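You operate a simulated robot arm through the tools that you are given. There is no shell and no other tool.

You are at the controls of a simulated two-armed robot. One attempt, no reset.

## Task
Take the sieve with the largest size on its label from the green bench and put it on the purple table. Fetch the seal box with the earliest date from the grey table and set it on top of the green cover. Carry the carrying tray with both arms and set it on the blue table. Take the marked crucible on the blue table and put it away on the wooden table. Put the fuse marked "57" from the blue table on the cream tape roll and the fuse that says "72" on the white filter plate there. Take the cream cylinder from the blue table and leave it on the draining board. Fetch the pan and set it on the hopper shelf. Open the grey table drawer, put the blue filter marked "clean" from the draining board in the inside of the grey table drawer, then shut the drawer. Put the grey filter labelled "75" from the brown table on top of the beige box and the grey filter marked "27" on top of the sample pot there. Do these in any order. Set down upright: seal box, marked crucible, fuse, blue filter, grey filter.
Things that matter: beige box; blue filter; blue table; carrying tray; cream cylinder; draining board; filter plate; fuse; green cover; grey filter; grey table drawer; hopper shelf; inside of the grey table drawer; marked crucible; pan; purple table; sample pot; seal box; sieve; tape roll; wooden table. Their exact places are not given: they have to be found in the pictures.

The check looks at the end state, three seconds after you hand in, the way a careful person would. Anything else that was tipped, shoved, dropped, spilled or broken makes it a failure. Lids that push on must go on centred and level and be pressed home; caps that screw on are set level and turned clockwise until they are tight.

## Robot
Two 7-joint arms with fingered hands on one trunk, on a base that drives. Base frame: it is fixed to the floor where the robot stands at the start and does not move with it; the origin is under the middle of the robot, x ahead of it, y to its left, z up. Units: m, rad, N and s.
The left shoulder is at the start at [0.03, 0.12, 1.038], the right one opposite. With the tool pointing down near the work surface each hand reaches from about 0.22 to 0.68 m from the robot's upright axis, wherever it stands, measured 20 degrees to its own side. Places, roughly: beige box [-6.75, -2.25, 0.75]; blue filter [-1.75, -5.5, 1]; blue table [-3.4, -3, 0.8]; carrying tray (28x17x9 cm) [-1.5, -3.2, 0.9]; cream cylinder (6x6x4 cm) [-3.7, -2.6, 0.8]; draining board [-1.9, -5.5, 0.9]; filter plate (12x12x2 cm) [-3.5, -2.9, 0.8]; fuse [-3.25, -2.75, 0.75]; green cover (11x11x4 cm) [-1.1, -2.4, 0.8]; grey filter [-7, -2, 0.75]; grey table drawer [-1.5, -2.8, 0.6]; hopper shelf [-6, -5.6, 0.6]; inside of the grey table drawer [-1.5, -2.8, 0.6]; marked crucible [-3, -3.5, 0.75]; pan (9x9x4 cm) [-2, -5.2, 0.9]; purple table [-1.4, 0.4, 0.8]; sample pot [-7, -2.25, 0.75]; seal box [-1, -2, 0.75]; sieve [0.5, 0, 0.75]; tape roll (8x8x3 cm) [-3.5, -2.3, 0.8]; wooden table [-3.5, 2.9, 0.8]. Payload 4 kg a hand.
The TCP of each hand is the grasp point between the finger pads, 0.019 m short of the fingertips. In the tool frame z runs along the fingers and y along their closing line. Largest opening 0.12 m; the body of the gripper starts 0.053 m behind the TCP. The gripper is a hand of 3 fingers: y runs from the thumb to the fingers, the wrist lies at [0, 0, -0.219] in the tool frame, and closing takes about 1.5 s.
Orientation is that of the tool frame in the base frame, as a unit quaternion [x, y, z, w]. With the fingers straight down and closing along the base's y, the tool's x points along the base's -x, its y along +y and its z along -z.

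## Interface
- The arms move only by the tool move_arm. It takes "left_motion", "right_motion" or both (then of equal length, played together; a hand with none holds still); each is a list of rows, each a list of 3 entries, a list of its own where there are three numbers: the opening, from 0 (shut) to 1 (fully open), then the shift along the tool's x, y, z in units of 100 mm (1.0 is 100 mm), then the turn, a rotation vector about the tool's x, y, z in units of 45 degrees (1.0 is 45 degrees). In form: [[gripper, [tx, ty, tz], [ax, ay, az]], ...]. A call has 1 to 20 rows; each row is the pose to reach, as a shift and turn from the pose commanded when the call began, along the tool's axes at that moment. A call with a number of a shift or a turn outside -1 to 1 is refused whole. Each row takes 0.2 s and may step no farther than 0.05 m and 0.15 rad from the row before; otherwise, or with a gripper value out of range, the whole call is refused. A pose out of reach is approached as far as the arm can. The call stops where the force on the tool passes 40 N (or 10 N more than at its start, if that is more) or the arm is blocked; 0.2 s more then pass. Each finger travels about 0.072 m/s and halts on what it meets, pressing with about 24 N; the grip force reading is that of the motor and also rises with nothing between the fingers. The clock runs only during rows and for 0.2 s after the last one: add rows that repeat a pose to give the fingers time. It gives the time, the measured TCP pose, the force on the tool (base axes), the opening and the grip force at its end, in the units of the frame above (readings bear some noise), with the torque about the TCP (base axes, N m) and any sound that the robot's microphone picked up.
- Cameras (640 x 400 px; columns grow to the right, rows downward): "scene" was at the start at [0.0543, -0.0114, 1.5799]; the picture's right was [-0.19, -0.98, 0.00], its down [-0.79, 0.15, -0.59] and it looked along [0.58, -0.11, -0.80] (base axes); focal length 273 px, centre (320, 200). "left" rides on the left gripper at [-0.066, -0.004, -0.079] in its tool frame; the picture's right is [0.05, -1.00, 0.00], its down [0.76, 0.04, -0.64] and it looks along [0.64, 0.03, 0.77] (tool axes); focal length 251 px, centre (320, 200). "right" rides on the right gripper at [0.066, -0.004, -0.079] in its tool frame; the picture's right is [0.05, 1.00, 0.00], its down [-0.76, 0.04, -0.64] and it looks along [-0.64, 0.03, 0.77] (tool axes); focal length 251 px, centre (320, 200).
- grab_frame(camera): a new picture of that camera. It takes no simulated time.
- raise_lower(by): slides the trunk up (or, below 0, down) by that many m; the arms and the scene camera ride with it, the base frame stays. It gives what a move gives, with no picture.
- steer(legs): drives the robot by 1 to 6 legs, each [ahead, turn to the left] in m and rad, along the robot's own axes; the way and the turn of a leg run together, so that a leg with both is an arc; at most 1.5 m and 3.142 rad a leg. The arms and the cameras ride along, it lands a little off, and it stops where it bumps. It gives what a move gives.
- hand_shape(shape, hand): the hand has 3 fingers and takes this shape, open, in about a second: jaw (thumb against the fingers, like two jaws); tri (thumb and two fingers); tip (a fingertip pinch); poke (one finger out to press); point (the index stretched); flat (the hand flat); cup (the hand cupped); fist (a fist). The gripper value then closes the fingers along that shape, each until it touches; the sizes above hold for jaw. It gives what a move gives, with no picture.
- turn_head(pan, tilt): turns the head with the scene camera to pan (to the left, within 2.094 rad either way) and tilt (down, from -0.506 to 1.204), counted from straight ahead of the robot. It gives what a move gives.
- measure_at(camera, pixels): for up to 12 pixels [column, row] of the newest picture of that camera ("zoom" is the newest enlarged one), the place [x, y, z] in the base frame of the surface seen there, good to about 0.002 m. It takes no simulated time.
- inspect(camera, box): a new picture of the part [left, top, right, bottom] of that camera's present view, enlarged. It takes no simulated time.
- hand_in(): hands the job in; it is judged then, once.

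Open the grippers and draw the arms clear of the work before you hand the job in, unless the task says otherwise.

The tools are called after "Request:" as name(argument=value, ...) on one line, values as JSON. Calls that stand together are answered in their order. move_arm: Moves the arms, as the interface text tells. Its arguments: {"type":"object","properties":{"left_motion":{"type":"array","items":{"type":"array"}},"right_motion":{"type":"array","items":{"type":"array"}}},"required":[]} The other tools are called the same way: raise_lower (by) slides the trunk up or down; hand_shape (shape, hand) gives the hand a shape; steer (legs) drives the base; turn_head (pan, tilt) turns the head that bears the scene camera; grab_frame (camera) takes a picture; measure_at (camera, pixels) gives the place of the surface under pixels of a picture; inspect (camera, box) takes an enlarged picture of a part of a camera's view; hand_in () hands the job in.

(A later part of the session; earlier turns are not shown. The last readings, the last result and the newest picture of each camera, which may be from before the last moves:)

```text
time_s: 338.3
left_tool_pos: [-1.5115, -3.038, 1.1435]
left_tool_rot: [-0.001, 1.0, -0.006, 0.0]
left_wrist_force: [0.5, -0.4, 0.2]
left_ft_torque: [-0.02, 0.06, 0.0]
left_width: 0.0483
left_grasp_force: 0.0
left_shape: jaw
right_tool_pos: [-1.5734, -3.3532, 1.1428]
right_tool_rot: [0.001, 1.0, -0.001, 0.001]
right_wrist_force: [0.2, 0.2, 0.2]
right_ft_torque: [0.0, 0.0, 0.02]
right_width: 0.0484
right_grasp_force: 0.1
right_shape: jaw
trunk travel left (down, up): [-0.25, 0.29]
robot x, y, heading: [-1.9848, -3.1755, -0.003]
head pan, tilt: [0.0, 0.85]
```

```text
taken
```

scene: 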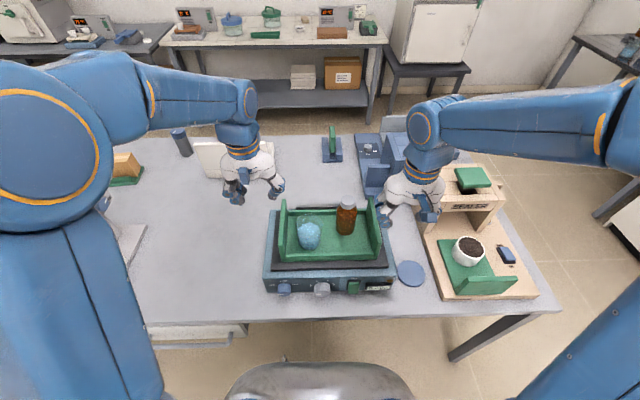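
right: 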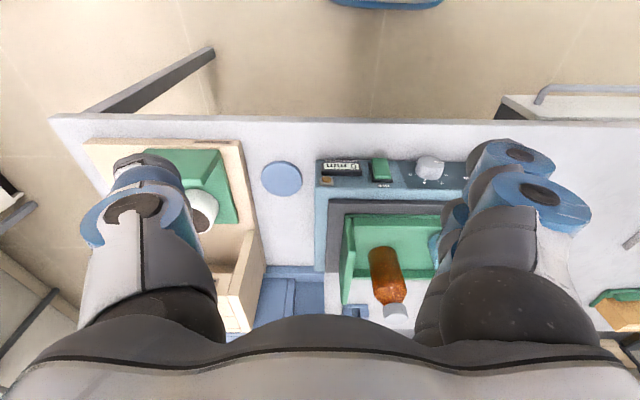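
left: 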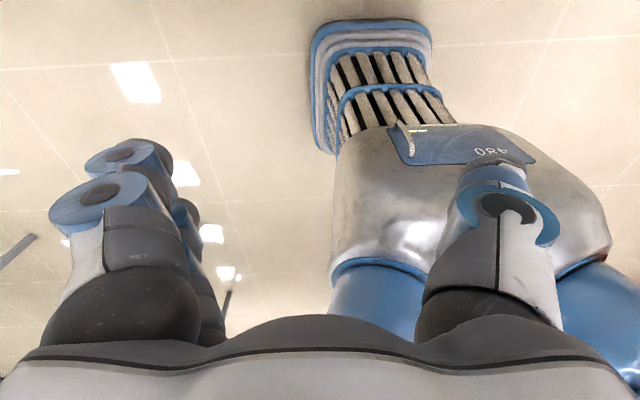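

Axes are aligned. I move over the panels, 8 cm lower, then check with the hand cameras.

Request:
move_arm(left_motion=[[0.4, [-0.3, -0.13, 0], [0, 0, 0]], [0.4, [-0.6, -0.26, 0], [0, 0, 0]], [0.4, [-0.815, -0.365, 0.2], [0, 0, 0]], [0.4, [-0.815, -0.365, 0.5], [0, 0, 0]], [0.4, [-0.815, -0.365, 0.7], [0, 0, 0]]], right_motion=[[0.4, [-0.2, 0.08, 0], [0, 0, 0]], [0.4, [-0.4, 0.16, 0], [0, 0, 0]], [0.4, [-0.58, 0.227, 0.2], [0, 0, 0]], [0.4, [-0.58, 0.227, 0.5], [0, 0, 0]], [0.4, [-0.58, 0.227, 0.7], [0, 0, 0]]])

Request:
grab_frame(camera="left")

Request:
grab_frame(camera="right")

Request:
inspect(camera="scene", box=[230, 140, 430, 300])

```text
time_s: 339.5
left_tool_pos: [-1.4326, -3.0754, 1.0725]
left_tool_rot: [0.0, 1.0, -0.006, 0.001]
left_wrist_force: [-0.1, 0.0, 0.4]
left_ft_torque: [0.03, -0.01, 0.0]
left_width: 0.0483
left_grasp_force: 0.1
left_shape: jaw
right_tool_pos: [-1.517, -3.3313, 1.0729]
right_tool_rot: [0.001, 1.0, -0.001, 0.002]
right_wrist_force: [0.1, -0.5, -0.3]
right_ft_torque: [-0.01, 0.02, 0.0]
right_width: 0.0485
right_grasp_force: 0.0
right_shape: jaw
trunk travel left (down, up): [-0.25, 0.29]
robot x, y, heading: [-1.9825, -3.1776, -0.001]
head pan, tilt: [0.0, 0.85]
```

```text
taken
```

left: 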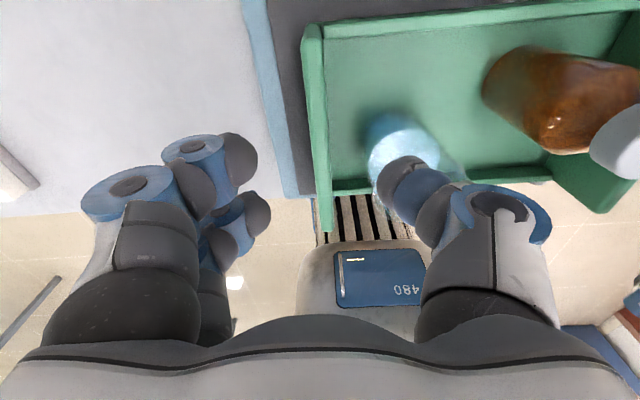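

```text
taken
```

right: 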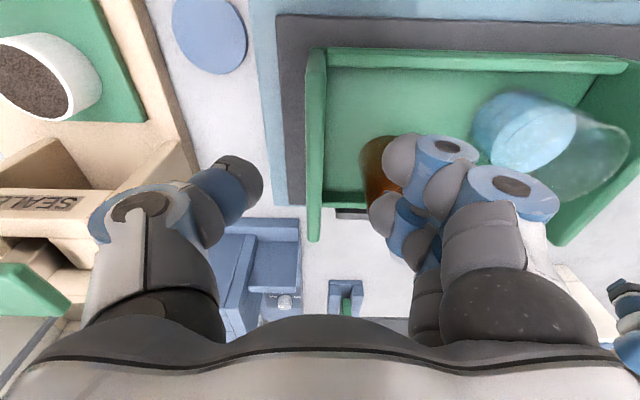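

```text
2.50 times, centred on (330, 220) of scene
```

zoom: 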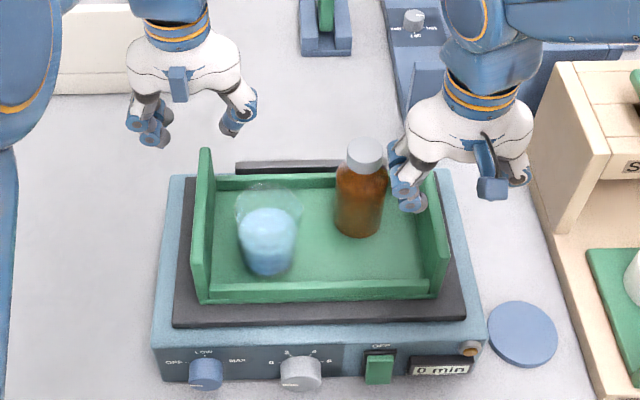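

Each panel lies between its hand's thumb and fingers. I lower both hands together to z≈0.96.

Request:
move_arm(left_motion=[[0.4, [0, 0, 0.25], [0, 0, 0]], [0.4, [0, 0, 0.5], [0, 0, 0]], [0.4, [0, 0, 0.75], [0, 0, 0]], [0.4, [0, 0, 0.95], [0, 0, 0]]], right_motion=[[0.4, [0, 0, 0.25], [0, 0, 0]], [0.4, [0, 0, 0.5], [0, 0, 0]], [0.4, [0, 0, 0.75], [0, 0, 0]], [0.4, [0, 0, 0.95], [0, 0, 0]]])

Request:
grab_frame(camera="left")

Request:
grab_frame(camera="right")

```text
time_s: 340.5
left_tool_pos: [-1.431, -3.0755, 0.9772]
left_tool_rot: [0.001, 1.0, -0.006, 0.0]
left_wrist_force: [0.3, 0.1, 1.0]
left_ft_torque: [0.03, 0.0, 0.01]
left_width: 0.0487
left_grasp_force: 0.2
left_shape: jaw
right_tool_pos: [-1.5171, -3.3316, 0.9803]
right_tool_rot: [0.0, 1.0, -0.001, 0.003]
right_wrist_force: [0.4, 0.4, -0.8]
right_ft_torque: [-0.01, 0.0, 0.0]
right_width: 0.0483
right_grasp_force: 0.1
right_shape: jaw
trunk travel left (down, up): [-0.25, 0.29]
robot x, y, heading: [-1.987, -3.176, -0.002]
head pan, tilt: [0.0, 0.85]
```

```text
taken
```

left: 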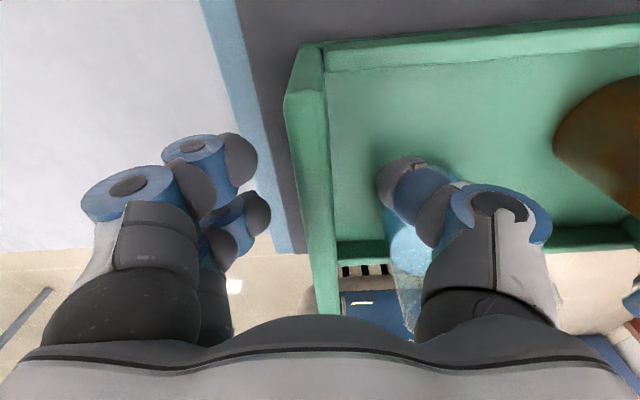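

```text
taken
```

right: 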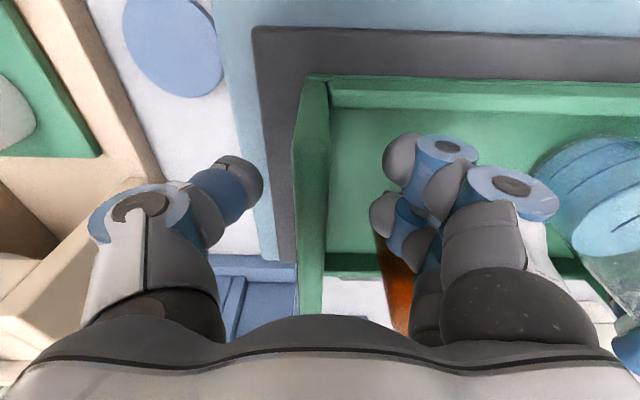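

Both panels are well placed. I lower ~2 cm more and close both hands together.

Request:
move_arm(left_motion=[[0.4, [0, 0, 0.1], [0, 0, 0]], [0.4, [0, 0, 0.17], [0, 0, 0]], [0.3, [0, 0, 0.17], [0, 0, 0]], [0.2, [0, 0, 0.17], [0, 0, 0]], [0.1, [0, 0, 0.17], [0, 0, 0]], [0, [0, 0, 0.17], [0, 0, 0]], [0, [0, 0, 0.17], [0, 0, 0]], [0, [0, 0, 0.17], [0, 0, 0]]], right_motion=[[0.4, [0, 0, 0.1], [0, 0, 0]], [0.4, [0, 0, 0.19], [0, 0, 0]], [0.3, [0, 0, 0.19], [0, 0, 0]], [0.2, [0, 0, 0.19], [0, 0, 0]], [0.1, [0, 0, 0.19], [0, 0, 0]], [0, [0, 0, 0.19], [0, 0, 0]], [0, [0, 0, 0.19], [0, 0, 0]], [0, [0, 0, 0.19], [0, 0, 0]]])

Request:
grab_frame(camera="left")

Request:
grab_frame(camera="right")

```text
time_s: 342.3
left_tool_pos: [-1.4312, -3.0773, 0.9604]
left_tool_rot: [0.0, 1.0, -0.006, 0.001]
left_wrist_force: [-0.2, 1.6, -0.3]
left_ft_torque: [0.05, 0.0, 0.0]
left_width: 0.0089
left_grasp_force: 24.1
left_shape: jaw
right_tool_pos: [-1.5161, -3.3305, 0.9593]
right_tool_rot: [0.0, 1.0, -0.001, 0.002]
right_wrist_force: [-1.2, -2.9, -0.1]
right_ft_torque: [0.01, 0.01, -0.02]
right_width: 0.0085
right_grasp_force: 24.4
right_shape: jaw
trunk travel left (down, up): [-0.25, 0.29]
robot x, y, heading: [-1.9833, -3.1822, -0.004]
head pan, tilt: [0.0, 0.85]
```

```text
taken
```

left: 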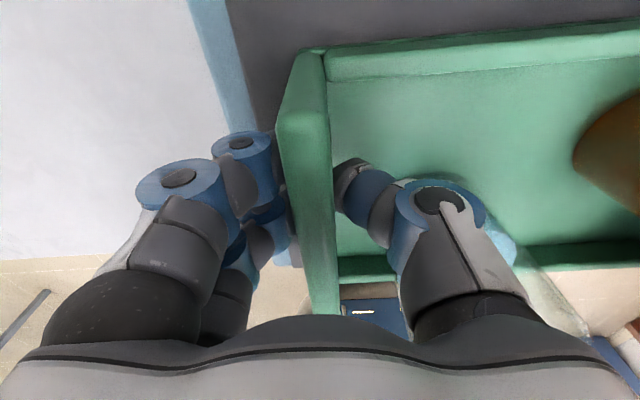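

```text
taken
```

right: 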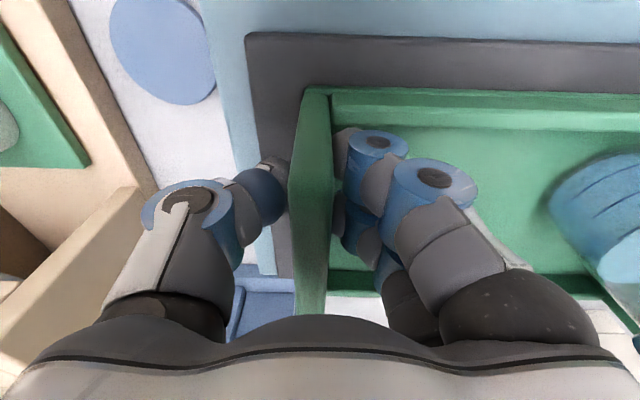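

Both panels are gripped. I lift slowly, both hands in step, 5 cm.

Request:
move_arm(left_motion=[[0, [0, 0, -0.03], [0, 0, 0]], [0, [0, 0, -0.07], [0, 0, 0]], [0, [0, 0, -0.13], [0, 0, 0]], [0, [0, 0, -0.2], [0, 0, 0]], [0, [0, 0, -0.28], [0, 0, 0]], [0, [0, 0, -0.36], [0, 0, 0]], [0, [0, 0, -0.43], [0, 0, 0]], [0, [0, 0, -0.48], [0, 0, 0]], [0, [0, 0, -0.5], [0, 0, 0]]], right_motion=[[0, [0, 0, -0.03], [0, 0, 0]], [0, [0, 0, -0.07], [0, 0, 0]], [0, [0, 0, -0.13], [0, 0, 0]], [0, [0, 0, -0.2], [0, 0, 0]], [0, [0, 0, -0.28], [0, 0, 0]], [0, [0, 0, -0.36], [0, 0, 0]], [0, [0, 0, -0.43], [0, 0, 0]], [0, [0, 0, -0.48], [0, 0, 0]], [0, [0, 0, -0.5], [0, 0, 0]]])

Request:
grab_frame(camera="scene")

Request:
grab_frame(camera="left")

```text
time_s: 344.3
left_tool_pos: [-1.4316, -3.0755, 1.0111]
left_tool_rot: [0.0, 1.0, -0.007, -0.001]
left_wrist_force: [2.2, 4.1, -4.3]
left_ft_torque: [0.1, 0.02, -0.02]
left_width: 0.0093
left_grasp_force: 23.7
left_shape: jaw
right_tool_pos: [-1.5162, -3.3314, 1.0095]
right_tool_rot: [0.002, 1.0, -0.001, 0.002]
right_wrist_force: [-0.9, -5.0, -4.5]
right_ft_torque: [-0.03, 0.03, -0.01]
right_width: 0.0083
right_grasp_force: 24.2
right_shape: jaw
trunk travel left (down, up): [-0.25, 0.29]
robot x, y, heading: [-1.9862, -3.1776, -0.005]
head pan, tilt: [0.0, 0.85]
```

```text
taken
```

scene: 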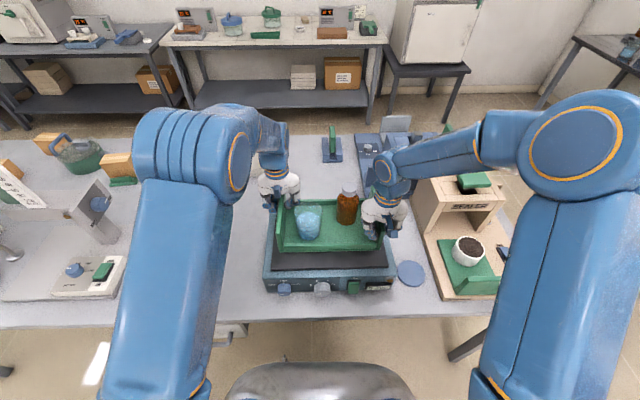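

```text
taken
```

left: 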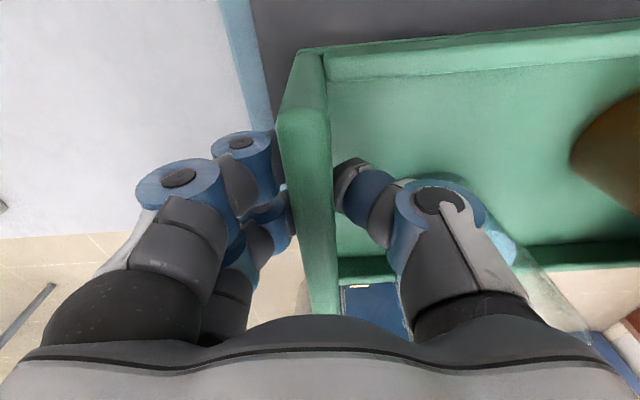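

The tray is up and level (~0.9 kg). I raise it a bit more and draw it 10 cm toward the robot, smoothly.

Request:
move_arm(left_motion=[[0, [0.02, 0, -0.05], [0, 0, 0]], [0, [0.06, 0, -0.12], [0, 0, 0]], [0, [0.13, 0, -0.2], [0, 0, 0]], [0, [0.23, 0, -0.28], [0, 0, 0]], [0, [0.35, 0, -0.36], [0, 0, 0]], [0, [0.48, 0, -0.42], [0, 0, 0]], [0, [0.61, 0, -0.46], [0, 0, 0]], [0, [0.74, 0, -0.5], [0, 0, 0]], [0, [0.85, 0, -0.5], [0, 0, 0]], [0, [0.94, 0, -0.5], [0, 0, 0]], [0, [0.98, 0, -0.5], [0, 0, 0]], [0, [1.0, 0, -0.5], [0, 0, 0]]], right_motion=[[0, [0.02, 0, -0.05], [0, 0, 0]], [0, [0.06, 0, -0.12], [0, 0, 0]], [0, [0.13, 0, -0.2], [0, 0, 0]], [0, [0.23, 0, -0.28], [0, 0, 0]], [0, [0.35, 0, -0.36], [0, 0, 0]], [0, [0.48, 0, -0.42], [0, 0, 0]], [0, [0.61, 0, -0.46], [0, 0, 0]], [0, [0.74, 0, -0.5], [0, 0, 0]], [0, [0.85, 0, -0.5], [0, 0, 0]], [0, [0.94, 0, -0.5], [0, 0, 0]], [0, [0.98, 0, -0.5], [0, 0, 0]], [0, [1.0, 0, -0.5], [0, 0, 0]]])

Request:
steer(legs=[[-0.3, 0]])

Request:
grab_frame(camera="scene")

```text
time_s: 346.9
left_tool_pos: [-1.5318, -3.0769, 1.0612]
left_tool_rot: [-0.001, 1.0, -0.006, 0.0]
left_wrist_force: [0.3, 3.1, -4.1]
left_ft_torque: [0.08, -0.03, 0.02]
left_width: 0.0086
left_grasp_force: 24.4
left_shape: jaw
right_tool_pos: [-1.6169, -3.3322, 1.0594]
right_tool_rot: [0.001, 1.0, 0.0, 0.002]
right_wrist_force: [-1.5, -4.0, -4.2]
right_ft_torque: [0.03, 0.03, -0.01]
right_width: 0.0082
right_grasp_force: 23.8
right_shape: jaw
trunk travel left (down, up): [-0.25, 0.29]
robot x, y, heading: [-1.9851, -3.1793, 0.0]
head pan, tilt: [0.0, 0.85]
```

```text
time_s: 348.9
left_tool_pos: [-1.8355, -3.0758, 1.0622]
left_tool_rot: [0.0, 1.0, -0.007, 0.001]
left_wrist_force: [0.5, 2.0, -3.3]
left_ft_torque: [0.08, -0.05, 0.03]
left_width: 0.0091
left_grasp_force: 24.3
left_shape: jaw
right_tool_pos: [-1.9214, -3.3297, 1.0601]
right_tool_rot: [0.001, 1.0, -0.001, 0.003]
right_wrist_force: [-0.8, -3.1, -3.5]
right_ft_torque: [0.06, 0.03, -0.02]
right_width: 0.0084
right_grasp_force: 24.3
right_shape: jaw
trunk travel left (down, up): [-0.25, 0.29]
robot x, y, heading: [-2.286, -3.1787, 0.001]
head pan, tilt: [0.0, 0.85]
```

```text
taken
```

scene: 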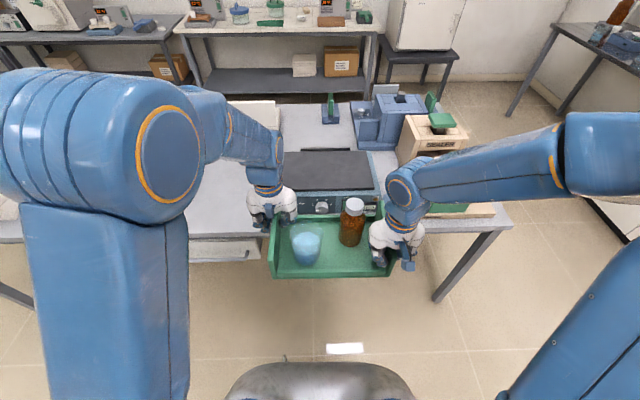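

The tray rides steadily. I turn right in gentle steps to face south.

Request:
steer(legs=[[0, -0.52]])

Request:
steer(legs=[[0, -0.52]])

Request:
steer(legs=[[0, -0.52]])

Request:
grab_frame(camera="scene")

```text
time_s: 350.8
left_tool_pos: [-1.8438, -3.3115, 1.0601]
left_tool_rot: [0.255, 0.967, -0.006, -0.001]
left_wrist_force: [1.3, 1.1, -4.7]
left_ft_torque: [0.09, -0.02, 0.01]
left_width: 0.0089
left_grasp_force: 24.3
left_shape: jaw
right_tool_pos: [-2.0447, -3.4914, 1.0586]
right_tool_rot: [0.256, 0.967, -0.002, 0.002]
right_wrist_force: [-0.5, -1.9, -4.0]
right_ft_torque: [0.07, -0.02, -0.03]
right_width: 0.0083
right_grasp_force: 23.5
right_shape: jaw
trunk travel left (down, up): [-0.25, 0.29]
robot x, y, heading: [-2.2679, -3.1453, -0.525]
head pan, tilt: [0.0, 0.85]
```

```text
time_s: 353.0
left_tool_pos: [-1.9831, -3.5024, 1.062]
left_tool_rot: [0.494, 0.869, -0.004, -0.003]
left_wrist_force: [0.6, -0.1, -5.4]
left_ft_torque: [0.02, -0.07, 0.01]
left_width: 0.0086
left_grasp_force: 23.9
left_shape: jaw
right_tool_pos: [-2.2479, -3.5605, 1.057]
right_tool_rot: [0.495, 0.869, -0.001, 0.002]
right_wrist_force: [0.2, 0.1, -4.6]
right_ft_torque: [0.07, -0.09, -0.01]
right_width: 0.0083
right_grasp_force: 24.3
right_shape: jaw
trunk travel left (down, up): [-0.25, 0.29]
robot x, y, heading: [-2.2345, -3.1308, -1.047]
head pan, tilt: [0.0, 0.85]
stopped in leg 1: the robot was blocked; the commanded pose is now the measured one
```

```text
time_s: 355.1
left_tool_pos: [-2.2022, -3.5805, 1.0598]
left_tool_rot: [0.699, 0.715, -0.003, -0.004]
left_wrist_force: [-0.8, 0.9, -3.1]
left_ft_torque: [0.02, -0.09, -0.03]
left_width: 0.0087
left_grasp_force: 23.6
left_shape: jaw
right_tool_pos: [-2.4588, -3.5001, 1.0576]
right_tool_rot: [0.7, 0.714, -0.002, 0.002]
right_wrist_force: [-1.0, 1.2, -4.2]
right_ft_torque: [0.02, -0.08, -0.02]
right_width: 0.0084
right_grasp_force: 23.4
right_shape: jaw
trunk travel left (down, up): [-0.25, 0.29]
robot x, y, heading: [-2.1928, -3.1295, -1.552]
head pan, tilt: [0.0, 0.85]
stopped in leg 1: the robot was blocked; the commanded pose is now the measured one
```

```text
taken
```

scene: 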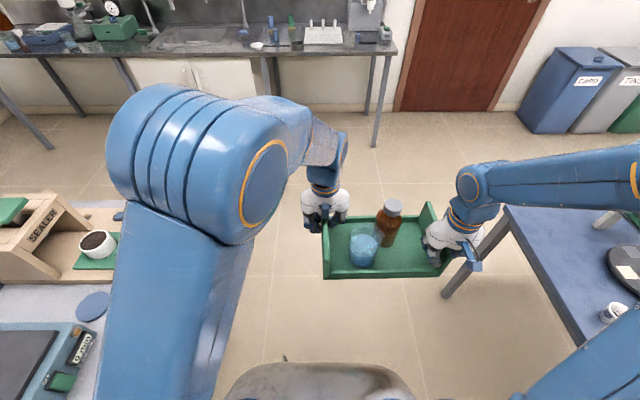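

The tray is level; the base slipped ~0.09 m left relative to the hands. I recentre the tray with both arms together, then drive south.

Request:
move_arm(left_motion=[[0, [0, 0.03, 0], [0, 0, 0]], [0, [0, 0.1, 0], [0, 0, 0]], [0, [0, 0.22, 0], [0, 0, 0]], [0, [0, 0.36, 0], [0, 0, 0]], [0, [0, 0.52, 0], [0, 0, 0]], [0, [0, 0.68, 0], [0, 0, 0]], [0, [0, 0.82, 0], [0, 0, 0]], [0, [0, 0.93, 0], [0, 0, 0]], [0, [0, 1.0, 0], [0, 0, 0]]], right_motion=[[0, [0, 0.03, 0], [0, 0, 0]], [0, [0, 0.1, 0], [0, 0, 0]], [0, [0, 0.22, 0], [0, 0, 0]], [0, [0, 0.36, 0], [0, 0, 0]], [0, [0, 0.52, 0], [0, 0, 0]], [0, [0, 0.68, 0], [0, 0, 0]], [0, [0, 0.82, 0], [0, 0, 0]], [0, [0, 0.93, 0], [0, 0, 0]], [0, [0, 1.0, 0], [0, 0, 0]]])

Request:
steer(legs=[[0.7, 0]])

Request:
steer(legs=[[0.65, 0]])

Request:
grab_frame(camera="scene")

```text
time_s: 357.1
left_tool_pos: [-2.0991, -3.5785, 1.0588]
left_tool_rot: [0.699, 0.715, -0.004, -0.004]
left_wrist_force: [1.8, -0.8, -5.1]
left_ft_torque: [-0.02, -0.05, 0.02]
left_width: 0.0084
left_grasp_force: 24.1
left_shape: jaw
right_tool_pos: [-2.3564, -3.4988, 1.059]
right_tool_rot: [0.699, 0.715, -0.002, 0.001]
right_wrist_force: [-2.1, 0.6, -3.3]
right_ft_torque: [0.04, -0.05, -0.05]
right_width: 0.0084
right_grasp_force: 24.0
right_shape: jaw
trunk travel left (down, up): [-0.25, 0.29]
robot x, y, heading: [-2.1996, -3.1274, -1.553]
head pan, tilt: [0.0, 0.85]
```

```text
time_s: 361.0
left_tool_pos: [-2.0882, -4.2767, 1.0603]
left_tool_rot: [0.7, 0.714, -0.004, -0.005]
left_wrist_force: [3.2, -0.4, -5.3]
left_ft_torque: [0.02, -0.05, 0.01]
left_width: 0.0085
left_grasp_force: 23.8
left_shape: jaw
right_tool_pos: [-2.3459, -4.196, 1.0581]
right_tool_rot: [0.7, 0.714, -0.003, 0.002]
right_wrist_force: [-3.0, 0.9, -3.6]
right_ft_torque: [0.04, -0.05, -0.04]
right_width: 0.0082
right_grasp_force: 24.6
right_shape: jaw
trunk travel left (down, up): [-0.25, 0.29]
robot x, y, heading: [-2.1814, -3.8245, -1.558]
head pan, tilt: [0.0, 0.85]
```

```text
time_s: 364.6
left_tool_pos: [-2.0802, -4.9272, 1.0594]
left_tool_rot: [0.701, 0.713, -0.004, -0.005]
left_wrist_force: [2.0, 0.4, -5.0]
left_ft_torque: [0.0, -0.07, 0.0]
left_width: 0.0087
left_grasp_force: 23.6
left_shape: jaw
right_tool_pos: [-2.337, -4.845, 1.0594]
right_tool_rot: [0.701, 0.713, -0.002, 0.001]
right_wrist_force: [-1.9, 1.1, -3.2]
right_ft_torque: [0.07, -0.01, -0.1]
right_width: 0.0083
right_grasp_force: 24.5
right_shape: jaw
trunk travel left (down, up): [-0.25, 0.29]
robot x, y, heading: [-2.1751, -4.4779, -1.561]
head pan, tilt: [0.0, 0.85]
```

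```text
taken
```

scene: 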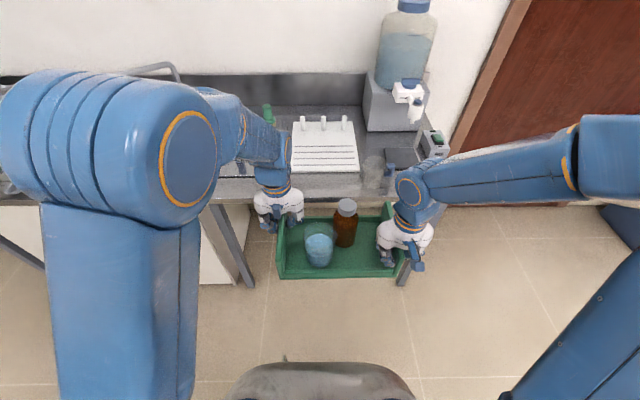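

I'm south of the blue table. Now I turn left in steps to face east, so that I can reverse westward.

Request:
steer(legs=[[0, 0.52]])

Request:
steer(legs=[[0, 0.52]])

Request:
steer(legs=[[0, 0.52]])

Request:
turn_head(pan=2.09, tilt=0.6)

Request:
grab_frame(camera="scene")

Request:
turn_head(pan=-2.09, tilt=0.6)

Request:
grab_frame(camera="scene")

```text
time_s: 366.4
left_tool_pos: [-1.8696, -4.8207, 1.0611]
left_tool_rot: [0.496, 0.868, -0.005, -0.004]
left_wrist_force: [0.9, 0.6, -5.2]
left_ft_torque: [0.04, -0.05, 0.0]
left_width: 0.0083
left_grasp_force: 24.6
left_shape: jaw
right_tool_pos: [-2.1339, -4.8765, 1.0584]
right_tool_rot: [0.496, 0.868, -0.002, 0.001]
right_wrist_force: [-0.2, 0.3, -4.0]
right_ft_torque: [0.05, -0.03, -0.05]
right_width: 0.0081
right_grasp_force: 24.1
right_shape: jaw
trunk travel left (down, up): [-0.25, 0.29]
robot x, y, heading: [-2.2108, -4.4991, -1.031]
head pan, tilt: [0.0, 0.85]
```

```text
time_s: 368.3
left_tool_pos: [-1.7524, -4.61, 1.0593]
left_tool_rot: [0.257, 0.966, -0.005, -0.002]
left_wrist_force: [2.9, 1.7, -4.1]
left_ft_torque: [0.06, -0.02, 0.02]
left_width: 0.0086
left_grasp_force: 23.6
left_shape: jaw
right_tool_pos: [-1.9535, -4.7901, 1.058]
right_tool_rot: [0.257, 0.966, -0.001, 0.002]
right_wrist_force: [-1.9, -3.0, -3.9]
right_ft_torque: [0.05, 0.01, -0.01]
right_width: 0.0079
right_grasp_force: 24.2
right_shape: jaw
trunk travel left (down, up): [-0.25, 0.29]
robot x, y, heading: [-2.2253, -4.5278, -0.516]
head pan, tilt: [0.0, 0.85]
```

```text
time_s: 370.2
left_tool_pos: [-1.7735, -4.3619, 1.06]
left_tool_rot: [-0.002, 1.0, -0.005, -0.001]
left_wrist_force: [0.6, 2.7, -3.9]
left_ft_torque: [0.11, 0.03, 0.0]
left_width: 0.0087
left_grasp_force: 23.9
left_shape: jaw
right_tool_pos: [-1.8581, -4.6187, 1.0578]
right_tool_rot: [-0.001, 1.0, -0.001, 0.002]
right_wrist_force: [-0.4, -3.4, -4.2]
right_ft_torque: [0.07, 0.08, -0.05]
right_width: 0.0082
right_grasp_force: 24.0
right_shape: jaw
trunk travel left (down, up): [-0.25, 0.29]
robot x, y, heading: [-2.2268, -4.5684, -0.0]
head pan, tilt: [0.0, 0.85]
```

```text
time_s: 372.2
left_tool_pos: [-1.7734, -4.3624, 1.0605]
left_tool_rot: [-0.001, 1.0, -0.005, -0.001]
left_wrist_force: [1.5, 1.8, -4.2]
left_ft_torque: [0.09, 0.02, 0.01]
left_width: 0.0083
left_grasp_force: 24.3
left_shape: jaw
right_tool_pos: [-1.8595, -4.6181, 1.0587]
right_tool_rot: [-0.001, 1.0, 0.0, 0.002]
right_wrist_force: [-0.1, -2.3, -4.0]
right_ft_torque: [0.09, 0.09, -0.03]
right_width: 0.0077
right_grasp_force: 23.9
right_shape: jaw
trunk travel left (down, up): [-0.25, 0.29]
robot x, y, heading: [-2.2246, -4.5696, -0.002]
head pan, tilt: [2.089, 0.6]
```

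```text
taken
```

scene: 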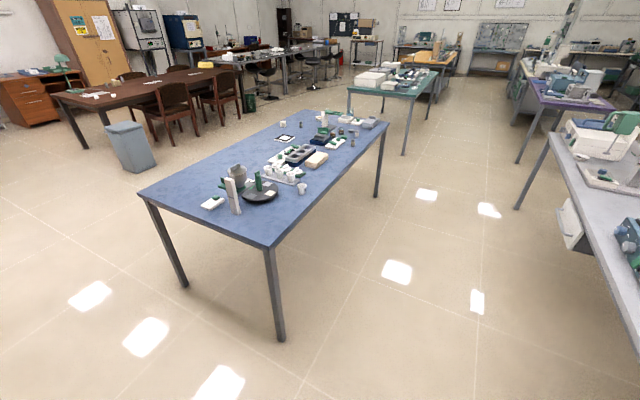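

```text
time_s: 375.6
left_tool_pos: [-1.7746, -4.3629, 1.0603]
left_tool_rot: [-0.002, 1.0, -0.005, -0.001]
left_wrist_force: [0.9, 2.6, -4.2]
left_ft_torque: [0.08, 0.08, 0.0]
left_width: 0.0084
left_grasp_force: 24.3
left_shape: jaw
right_tool_pos: [-1.8579, -4.6175, 1.0589]
right_tool_rot: [-0.001, 1.0, -0.001, 0.002]
right_wrist_force: [-1.6, -3.0, -4.5]
right_ft_torque: [0.06, 0.04, -0.01]
right_width: 0.0078
right_grasp_force: 24.4
right_shape: jaw
trunk travel left (down, up): [-0.25, 0.29]
robot x, y, heading: [-2.225, -4.5675, -0.003]
head pan, tilt: [-2.089, 0.6]
```

```text
taken
```

scene: 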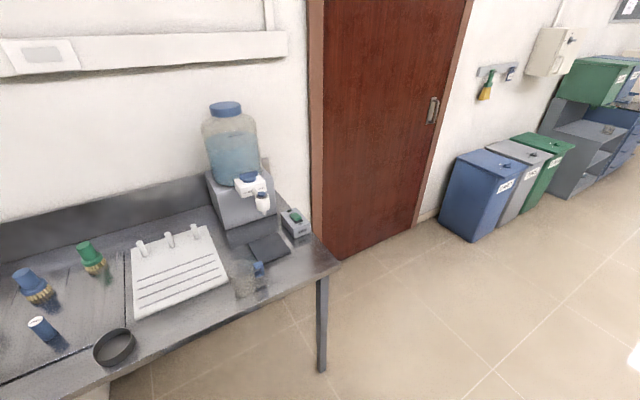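

I measure the obstacles to the west: the grey bin by the blue table and the bins at the wall.

Request:
measure_at(camera="scene", pixels=[[470, 240], [520, 215], [560, 190], [620, 150], [640, 300], [450, 200]])

Request:
turn_head(pan=2.09, tilt=0.6)

Request:
grab_frame(camera="scene")

Request:
measure_at(camera="scene", pixels=[[140, 172], [125, 130], [155, 155], [145, 200], [270, 245], [60, 260], [100, 150], [180, 280], [175, 110], [235, 185], [255, 160]])

```text
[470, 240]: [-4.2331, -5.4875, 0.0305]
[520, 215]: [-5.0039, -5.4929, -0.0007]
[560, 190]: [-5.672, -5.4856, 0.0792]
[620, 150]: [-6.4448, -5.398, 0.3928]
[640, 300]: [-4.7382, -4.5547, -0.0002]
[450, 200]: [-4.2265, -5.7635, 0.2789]
```

```text
time_s: 378.9
left_tool_pos: [-1.7733, -4.3613, 1.0594]
left_tool_rot: [-0.002, 1.0, -0.005, -0.001]
left_wrist_force: [1.5, 2.8, -4.9]
left_ft_torque: [0.09, 0.07, 0.0]
left_width: 0.0082
left_grasp_force: 24.3
left_shape: jaw
right_tool_pos: [-1.8597, -4.6178, 1.0583]
right_tool_rot: [-0.001, 1.0, 0.0, 0.002]
right_wrist_force: [-0.6, -3.1, -3.6]
right_ft_torque: [0.1, 0.08, -0.08]
right_width: 0.008
right_grasp_force: 24.0
right_shape: jaw
trunk travel left (down, up): [-0.25, 0.29]
robot x, y, heading: [-2.225, -4.5677, 0.0]
head pan, tilt: [2.089, 0.6]
```

```text
taken
```

scene: 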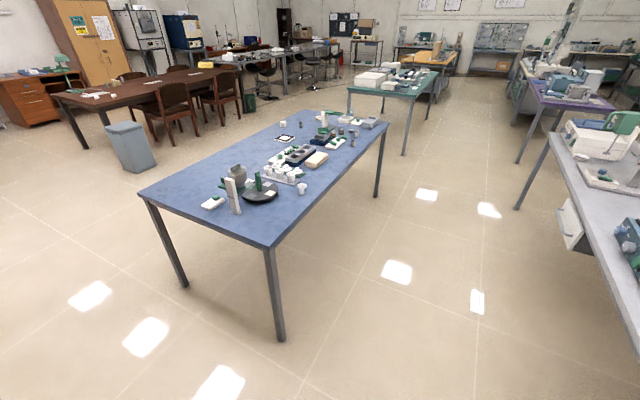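

```text
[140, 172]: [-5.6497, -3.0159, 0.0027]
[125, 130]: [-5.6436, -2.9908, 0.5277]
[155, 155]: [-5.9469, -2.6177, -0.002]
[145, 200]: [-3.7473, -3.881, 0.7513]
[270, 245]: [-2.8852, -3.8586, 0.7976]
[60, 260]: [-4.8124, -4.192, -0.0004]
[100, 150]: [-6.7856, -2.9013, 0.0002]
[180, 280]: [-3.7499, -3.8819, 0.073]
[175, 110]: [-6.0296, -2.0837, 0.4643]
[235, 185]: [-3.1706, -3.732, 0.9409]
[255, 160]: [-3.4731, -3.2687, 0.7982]
```

West of the table is clear. I reverse westward along y≈-4.57.

Request:
steer(legs=[[-1.3, 0]])

Request:
steer(legs=[[-0.8, 0]])

Request:
turn_head(pan=0, tilt=0.85)

Request:
grab_frame(camera="scene")

```text
time_s: 385.6
left_tool_pos: [-3.0898, -4.3567, 1.0596]
left_tool_rot: [0.007, 1.0, -0.005, -0.001]
left_wrist_force: [1.0, 2.9, -3.6]
left_ft_torque: [0.06, 0.05, 0.0]
left_width: 0.0085
left_grasp_force: 24.4
left_shape: jaw
right_tool_pos: [-3.1796, -4.6114, 1.0584]
right_tool_rot: [0.008, 1.0, 0.0, 0.004]
right_wrist_force: [0.2, -3.2, -4.4]
right_ft_torque: [0.08, 0.04, -0.07]
right_width: 0.0078
right_grasp_force: 23.8
right_shape: jaw
trunk travel left (down, up): [-0.25, 0.29]
robot x, y, heading: [-3.5458, -4.5553, -0.023]
head pan, tilt: [2.089, 0.6]
```

```text
time_s: 389.9
left_tool_pos: [-3.8893, -4.3402, 1.0613]
left_tool_rot: [0.007, 1.0, -0.005, 0.0]
left_wrist_force: [-0.5, 2.1, -3.6]
left_ft_torque: [0.11, 0.0, -0.01]
left_width: 0.0084
left_grasp_force: 23.8
left_shape: jaw
right_tool_pos: [-3.9795, -4.5953, 1.0583]
right_tool_rot: [0.007, 1.0, 0.0, 0.002]
right_wrist_force: [-0.2, -2.2, -4.8]
right_ft_torque: [0.05, 0.08, -0.03]
right_width: 0.0078
right_grasp_force: 24.3
right_shape: jaw
trunk travel left (down, up): [-0.25, 0.29]
robot x, y, heading: [-4.3427, -4.5368, -0.021]
head pan, tilt: [2.089, 0.6]
```

```text
time_s: 391.8
left_tool_pos: [-3.8886, -4.3393, 1.0597]
left_tool_rot: [0.007, 1.0, -0.005, -0.001]
left_wrist_force: [-0.1, 0.9, -3.9]
left_ft_torque: [0.08, 0.04, -0.01]
left_width: 0.0085
left_grasp_force: 23.8
left_shape: jaw
right_tool_pos: [-3.9792, -4.5956, 1.0592]
right_tool_rot: [0.008, 1.0, 0.0, 0.002]
right_wrist_force: [-0.9, -0.7, -4.2]
right_ft_torque: [0.09, 0.1, -0.03]
right_width: 0.0075
right_grasp_force: 24.2
right_shape: jaw
trunk travel left (down, up): [-0.25, 0.29]
robot x, y, heading: [-4.3405, -4.5404, -0.023]
head pan, tilt: [0.0, 0.85]
```

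```text
taken
```

scene: 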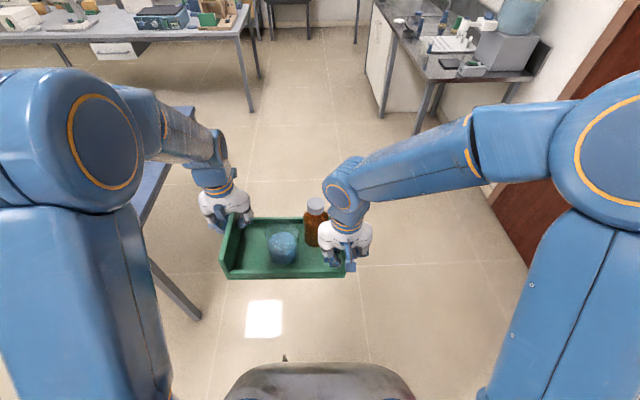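

At (-4.34,-4.54). I turn right in steps to face south, then reverse north.

Request:
steer(legs=[[0, -0.52]])

Request:
steer(legs=[[0, -0.52]])

Request:
steer(legs=[[0, -0.5]])

Request:
steer(legs=[[-1.25, 0]])

Request:
grab_frame(camera="scene")

```text
time_s: 393.7
left_tool_pos: [-3.8513, -4.5922, 1.0593]
left_tool_rot: [0.263, 0.965, -0.005, -0.002]
left_wrist_force: [0.4, 0.0, -4.4]
left_ft_torque: [0.09, 0.05, -0.03]
left_width: 0.0083
left_grasp_force: 23.8
left_shape: jaw
right_tool_pos: [-4.0564, -4.7699, 1.0584]
right_tool_rot: [0.265, 0.964, -0.002, 0.002]
right_wrist_force: [-0.8, -1.4, -4.9]
right_ft_torque: [0.08, 0.02, -0.03]
right_width: 0.0078
right_grasp_force: 23.7
right_shape: jaw
trunk travel left (down, up): [-0.25, 0.29]
robot x, y, heading: [-4.3244, -4.5049, -0.543]
head pan, tilt: [0.0, 0.85]
```

```text
time_s: 395.6
left_tool_pos: [-3.9562, -4.8143, 1.0602]
left_tool_rot: [0.5, 0.866, -0.004, -0.003]
left_wrist_force: [-1.9, -0.1, -3.4]
left_ft_torque: [0.1, -0.05, 0.03]
left_width: 0.0085
left_grasp_force: 23.8
left_shape: jaw
right_tool_pos: [-4.2207, -4.8691, 1.059]
right_tool_rot: [0.501, 0.866, -0.001, 0.001]
right_wrist_force: [2.3, 0.2, -3.2]
right_ft_torque: [0.09, -0.05, -0.03]
right_width: 0.0078
right_grasp_force: 23.9
right_shape: jaw
trunk travel left (down, up): [-0.25, 0.29]
robot x, y, heading: [-4.2872, -4.4907, -1.055]
head pan, tilt: [0.0, 0.85]
```

```text
time_s: 397.4
left_tool_pos: [-4.152, -4.9343, 1.0601]
left_tool_rot: [0.698, 0.716, -0.002, -0.004]
left_wrist_force: [-1.8, 1.5, -5.4]
left_ft_torque: [0.03, -0.03, -0.03]
left_width: 0.0086
left_grasp_force: 24.0
left_shape: jaw
right_tool_pos: [-4.4095, -4.8575, 1.058]
right_tool_rot: [0.699, 0.715, -0.002, 0.001]
right_wrist_force: [2.8, -0.6, -3.6]
right_ft_torque: [0.08, -0.11, -0.05]
right_width: 0.0081
right_grasp_force: 24.2
right_shape: jaw
trunk travel left (down, up): [-0.25, 0.29]
robot x, y, heading: [-4.2514, -4.4887, -1.547]
head pan, tilt: [0.0, 0.85]
```

```text
time_s: 403.6
left_tool_pos: [-4.1822, -3.6972, 1.0601]
left_tool_rot: [0.701, 0.713, -0.003, -0.005]
left_wrist_force: [-1.9, 1.7, -4.4]
left_ft_torque: [0.06, -0.05, -0.02]
left_width: 0.0086
left_grasp_force: 24.1
left_shape: jaw
right_tool_pos: [-4.4389, -3.6159, 1.0587]
right_tool_rot: [0.703, 0.711, -0.002, 0.001]
right_wrist_force: [1.8, -1.3, -4.3]
right_ft_torque: [0.09, -0.09, -0.06]
right_width: 0.008
right_grasp_force: 23.9
right_shape: jaw
trunk travel left (down, up): [-0.25, 0.29]
robot x, y, heading: [-4.28, -3.2475, -1.564]
head pan, tilt: [0.0, 0.85]
```

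```text
taken
```

scene: 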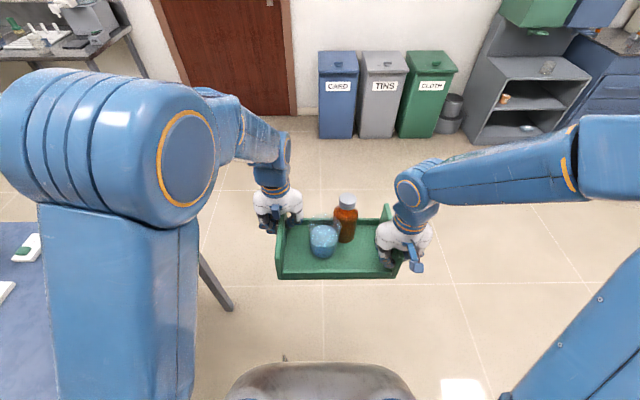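

Next to the table's west side now. I turn left to face it.

Request:
steer(legs=[[0, 0.52]])

Request:
steer(legs=[[0, 0.52]])

Request:
steer(legs=[[0, 0.52]])

Request:
turn_head(pan=0.1, tilt=0.75)

Request:
grab_frame(camera="scene")

```text
time_s: 405.5
left_tool_pos: [-3.9739, -3.5903, 1.0597]
left_tool_rot: [0.497, 0.868, -0.004, -0.004]
left_wrist_force: [-1.5, -0.3, -4.9]
left_ft_torque: [0.07, 0.01, 0.02]
left_width: 0.0084
left_grasp_force: 24.1
left_shape: jaw
right_tool_pos: [-4.2371, -3.6445, 1.0576]
right_tool_rot: [0.499, 0.867, -0.001, 0.001]
right_wrist_force: [1.6, -0.6, -3.2]
right_ft_torque: [0.14, -0.01, -0.08]
right_width: 0.0081
right_grasp_force: 24.1
right_shape: jaw
trunk travel left (down, up): [-0.25, 0.29]
robot x, y, heading: [-4.3147, -3.2702, -1.038]
head pan, tilt: [0.0, 0.85]
```

```text
time_s: 407.3
left_tool_pos: [-3.857, -3.3804, 1.0603]
left_tool_rot: [0.259, 0.966, -0.004, -0.002]
left_wrist_force: [3.1, 3.0, -4.5]
left_ft_torque: [0.13, -0.01, -0.02]
left_width: 0.0088
left_grasp_force: 24.2
left_shape: jaw
right_tool_pos: [-4.0583, -3.5601, 1.0575]
right_tool_rot: [0.259, 0.966, -0.002, 0.001]
right_wrist_force: [-2.2, -3.1, -3.9]
right_ft_torque: [0.12, 0.05, -0.07]
right_width: 0.008
right_grasp_force: 24.0
right_shape: jaw
trunk travel left (down, up): [-0.25, 0.29]
robot x, y, heading: [-4.3319, -3.3035, -0.512]
head pan, tilt: [0.0, 0.85]
```

```text
time_s: 409.2
left_tool_pos: [-3.878, -3.1336, 1.0589]
left_tool_rot: [0.0, 1.0, -0.005, -0.002]
left_wrist_force: [0.1, 1.7, -3.8]
left_ft_torque: [0.09, 0.12, -0.01]
left_width: 0.0086
left_grasp_force: 23.5
left_shape: jaw
right_tool_pos: [-3.9642, -3.3905, 1.0591]
right_tool_rot: [0.0, 1.0, 0.0, 0.002]
right_wrist_force: [0.3, -1.6, -4.2]
right_ft_torque: [0.12, 0.13, -0.06]
right_width: 0.0078
right_grasp_force: 24.2
right_shape: jaw
trunk travel left (down, up): [-0.25, 0.29]
robot x, y, heading: [-4.3253, -3.3391, 0.0]
head pan, tilt: [0.0, 0.85]
```

```text
time_s: 409.9
left_tool_pos: [-3.8784, -3.1297, 1.0575]
left_tool_rot: [0.0, 1.0, -0.006, -0.001]
left_wrist_force: [0.5, 1.0, -4.4]
left_ft_torque: [0.02, 0.13, -0.05]
left_width: 0.0087
left_grasp_force: 23.8
left_shape: jaw
right_tool_pos: [-3.9659, -3.3875, 1.0578]
right_tool_rot: [0.001, 1.0, -0.003, 0.001]
right_wrist_force: [-0.6, 0.2, -4.3]
right_ft_torque: [0.08, 0.14, -0.1]
right_width: 0.0076
right_grasp_force: 24.0
right_shape: jaw
trunk travel left (down, up): [-0.25, 0.29]
robot x, y, heading: [-4.3273, -3.3367, -0.001]
head pan, tilt: [0.099, 0.75]
```

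```text
taken
```

scene: 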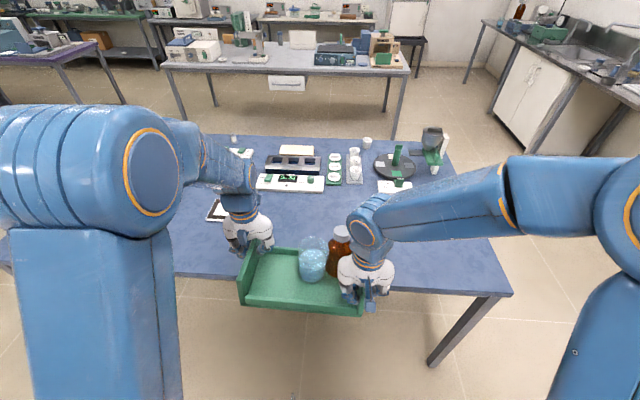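

I zoom on the tray to check its contents.

Request:
inspect(camera="scene", box=[220, 190, 420, 330])

Request:
grab_frame(camera="left")

Request:
grab_frame(camera="right")

```text
2.86 times, centred on (320, 260) of scene
```

zoom: 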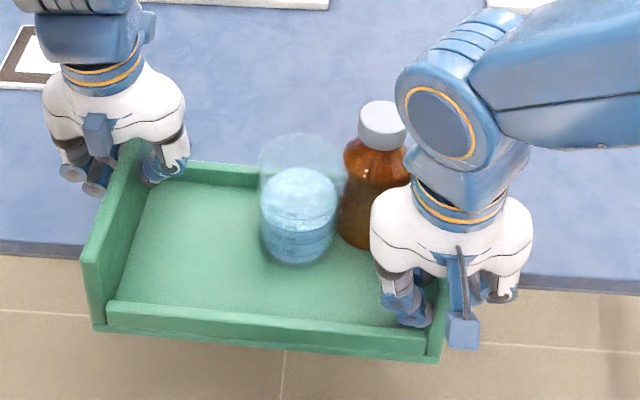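

```text
taken
```

left: 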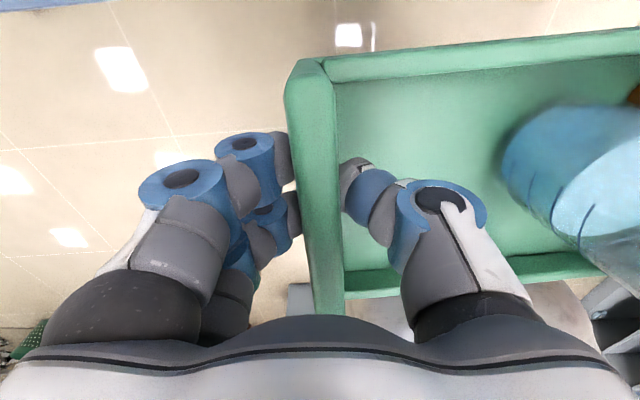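

```text
taken
```

right: 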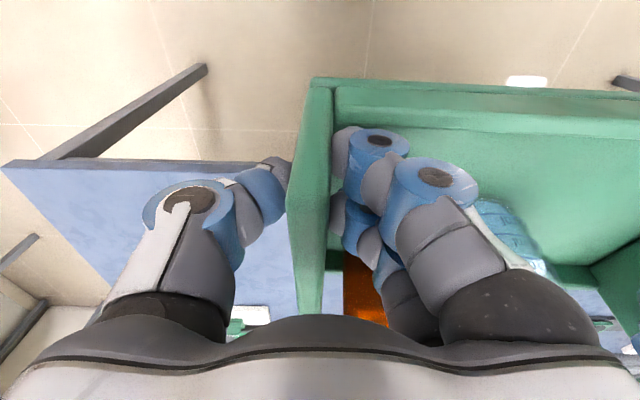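

Beaker slid a little within the tray but both are upright. I measure where they now stand relative to the hands, and check the place on the table.

Request:
measure_at(camera="zoom", pixels=[[380, 115], [350, 190], [375, 200], [300, 245], [265, 200], [335, 200], [300, 150], [150, 250], [420, 300], [300, 60], [400, 60], [450, 30]])

Request:
measure_at(camera="scene", pixels=[[290, 230], [300, 200], [260, 210], [340, 200], [400, 210], [230, 205], [290, 180], [400, 187], [200, 260], [480, 290]])

```text
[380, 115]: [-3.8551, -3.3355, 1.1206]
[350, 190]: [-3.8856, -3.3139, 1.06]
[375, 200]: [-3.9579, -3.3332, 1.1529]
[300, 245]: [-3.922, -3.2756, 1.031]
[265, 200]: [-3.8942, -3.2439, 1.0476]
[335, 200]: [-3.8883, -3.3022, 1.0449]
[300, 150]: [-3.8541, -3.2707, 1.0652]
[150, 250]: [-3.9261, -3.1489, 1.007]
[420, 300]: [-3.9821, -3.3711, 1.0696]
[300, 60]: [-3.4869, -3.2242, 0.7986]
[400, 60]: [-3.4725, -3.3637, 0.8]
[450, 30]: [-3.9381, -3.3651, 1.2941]
```

```text
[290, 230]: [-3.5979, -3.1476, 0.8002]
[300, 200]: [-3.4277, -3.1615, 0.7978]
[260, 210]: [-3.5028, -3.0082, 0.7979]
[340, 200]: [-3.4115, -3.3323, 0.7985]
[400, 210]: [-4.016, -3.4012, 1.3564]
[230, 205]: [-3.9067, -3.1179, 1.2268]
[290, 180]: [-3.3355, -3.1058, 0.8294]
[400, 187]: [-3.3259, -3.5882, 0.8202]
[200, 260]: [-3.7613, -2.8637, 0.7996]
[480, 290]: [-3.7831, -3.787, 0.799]
```

The table is free from x -3.78 to -3.40 here. I drive 0.2 m forward and extend the arms 10 cm with the tray.

Request:
steer(legs=[[0.2, 0]])

Request:
move_arm(left_motion=[[0, [-0.02, 0, 0], [0, 0, 0]], [0, [-0.07, 0, 0], [0, 0, 0]], [0, [-0.15, 0, 0], [0, 0, 0]], [0, [-0.25, 0, 0], [0, 0, 0]], [0, [-0.37, 0, 0], [0, 0, 0]], [0, [-0.5, 0, 0], [0, 0, 0]], [0, [-0.63, 0, 0], [0, 0, 0]], [0, [-0.75, 0, 0], [0, 0, 0]], [0, [-0.85, 0, 0], [0, 0, 0]], [0, [-0.93, 0, 0], [0, 0, 0]], [0, [-0.98, 0, 0], [0, 0, 0]], [0, [-1.0, 0, 0], [0, 0, 0]]], right_motion=[[0, [-0.02, 0, 0], [0, 0, 0]], [0, [-0.07, 0, 0], [0, 0, 0]], [0, [-0.15, 0, 0], [0, 0, 0]], [0, [-0.25, 0, 0], [0, 0, 0]], [0, [-0.37, 0, 0], [0, 0, 0]], [0, [-0.5, 0, 0], [0, 0, 0]], [0, [-0.63, 0, 0], [0, 0, 0]], [0, [-0.75, 0, 0], [0, 0, 0]], [0, [-0.85, 0, 0], [0, 0, 0]], [0, [-0.93, 0, 0], [0, 0, 0]], [0, [-0.98, 0, 0], [0, 0, 0]], [0, [-1.0, 0, 0], [0, 0, 0]]])

Request:
grab_frame(camera="scene")

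```text
time_s: 411.5
left_tool_pos: [-3.6759, -3.134, 1.0584]
left_tool_rot: [0.001, 1.0, -0.004, -0.002]
left_wrist_force: [0.4, 2.2, -4.0]
left_ft_torque: [0.09, 0.13, -0.04]
left_width: 0.0086
left_grasp_force: 24.2
left_shape: jaw
right_tool_pos: [-3.7623, -3.3918, 1.0575]
right_tool_rot: [0.001, 1.0, -0.001, 0.001]
right_wrist_force: [0.3, -1.8, -4.3]
right_ft_torque: [0.16, 0.17, -0.07]
right_width: 0.0078
right_grasp_force: 23.2
right_shape: jaw
trunk travel left (down, up): [-0.25, 0.29]
robot x, y, heading: [-4.127, -3.3401, -0.004]
head pan, tilt: [0.099, 0.75]
```

```text
time_s: 414.1
left_tool_pos: [-3.5776, -3.1341, 1.0588]
left_tool_rot: [0.0, 1.0, -0.005, -0.002]
left_wrist_force: [-0.6, -0.4, -3.6]
left_ft_torque: [0.08, 0.11, -0.03]
left_width: 0.0085
left_grasp_force: 24.4
left_shape: jaw
right_tool_pos: [-3.6639, -3.3903, 1.0594]
right_tool_rot: [0.002, 1.0, -0.001, 0.001]
right_wrist_force: [1.1, 1.2, -4.4]
right_ft_torque: [0.14, 0.16, -0.04]
right_width: 0.0077
right_grasp_force: 24.0
right_shape: jaw
trunk travel left (down, up): [-0.25, 0.29]
robot x, y, heading: [-4.1239, -3.3397, -0.004]
head pan, tilt: [0.099, 0.75]
```

```text
taken
```

scene: 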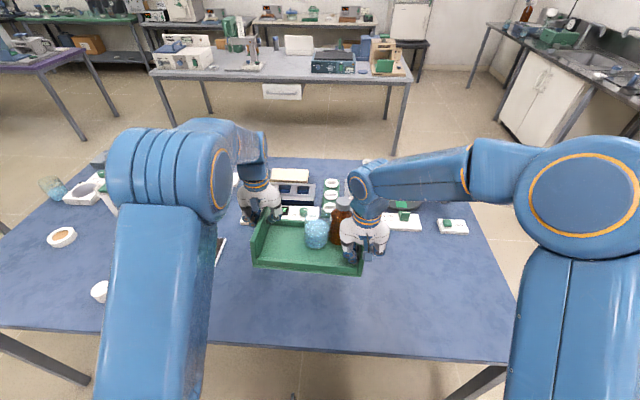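

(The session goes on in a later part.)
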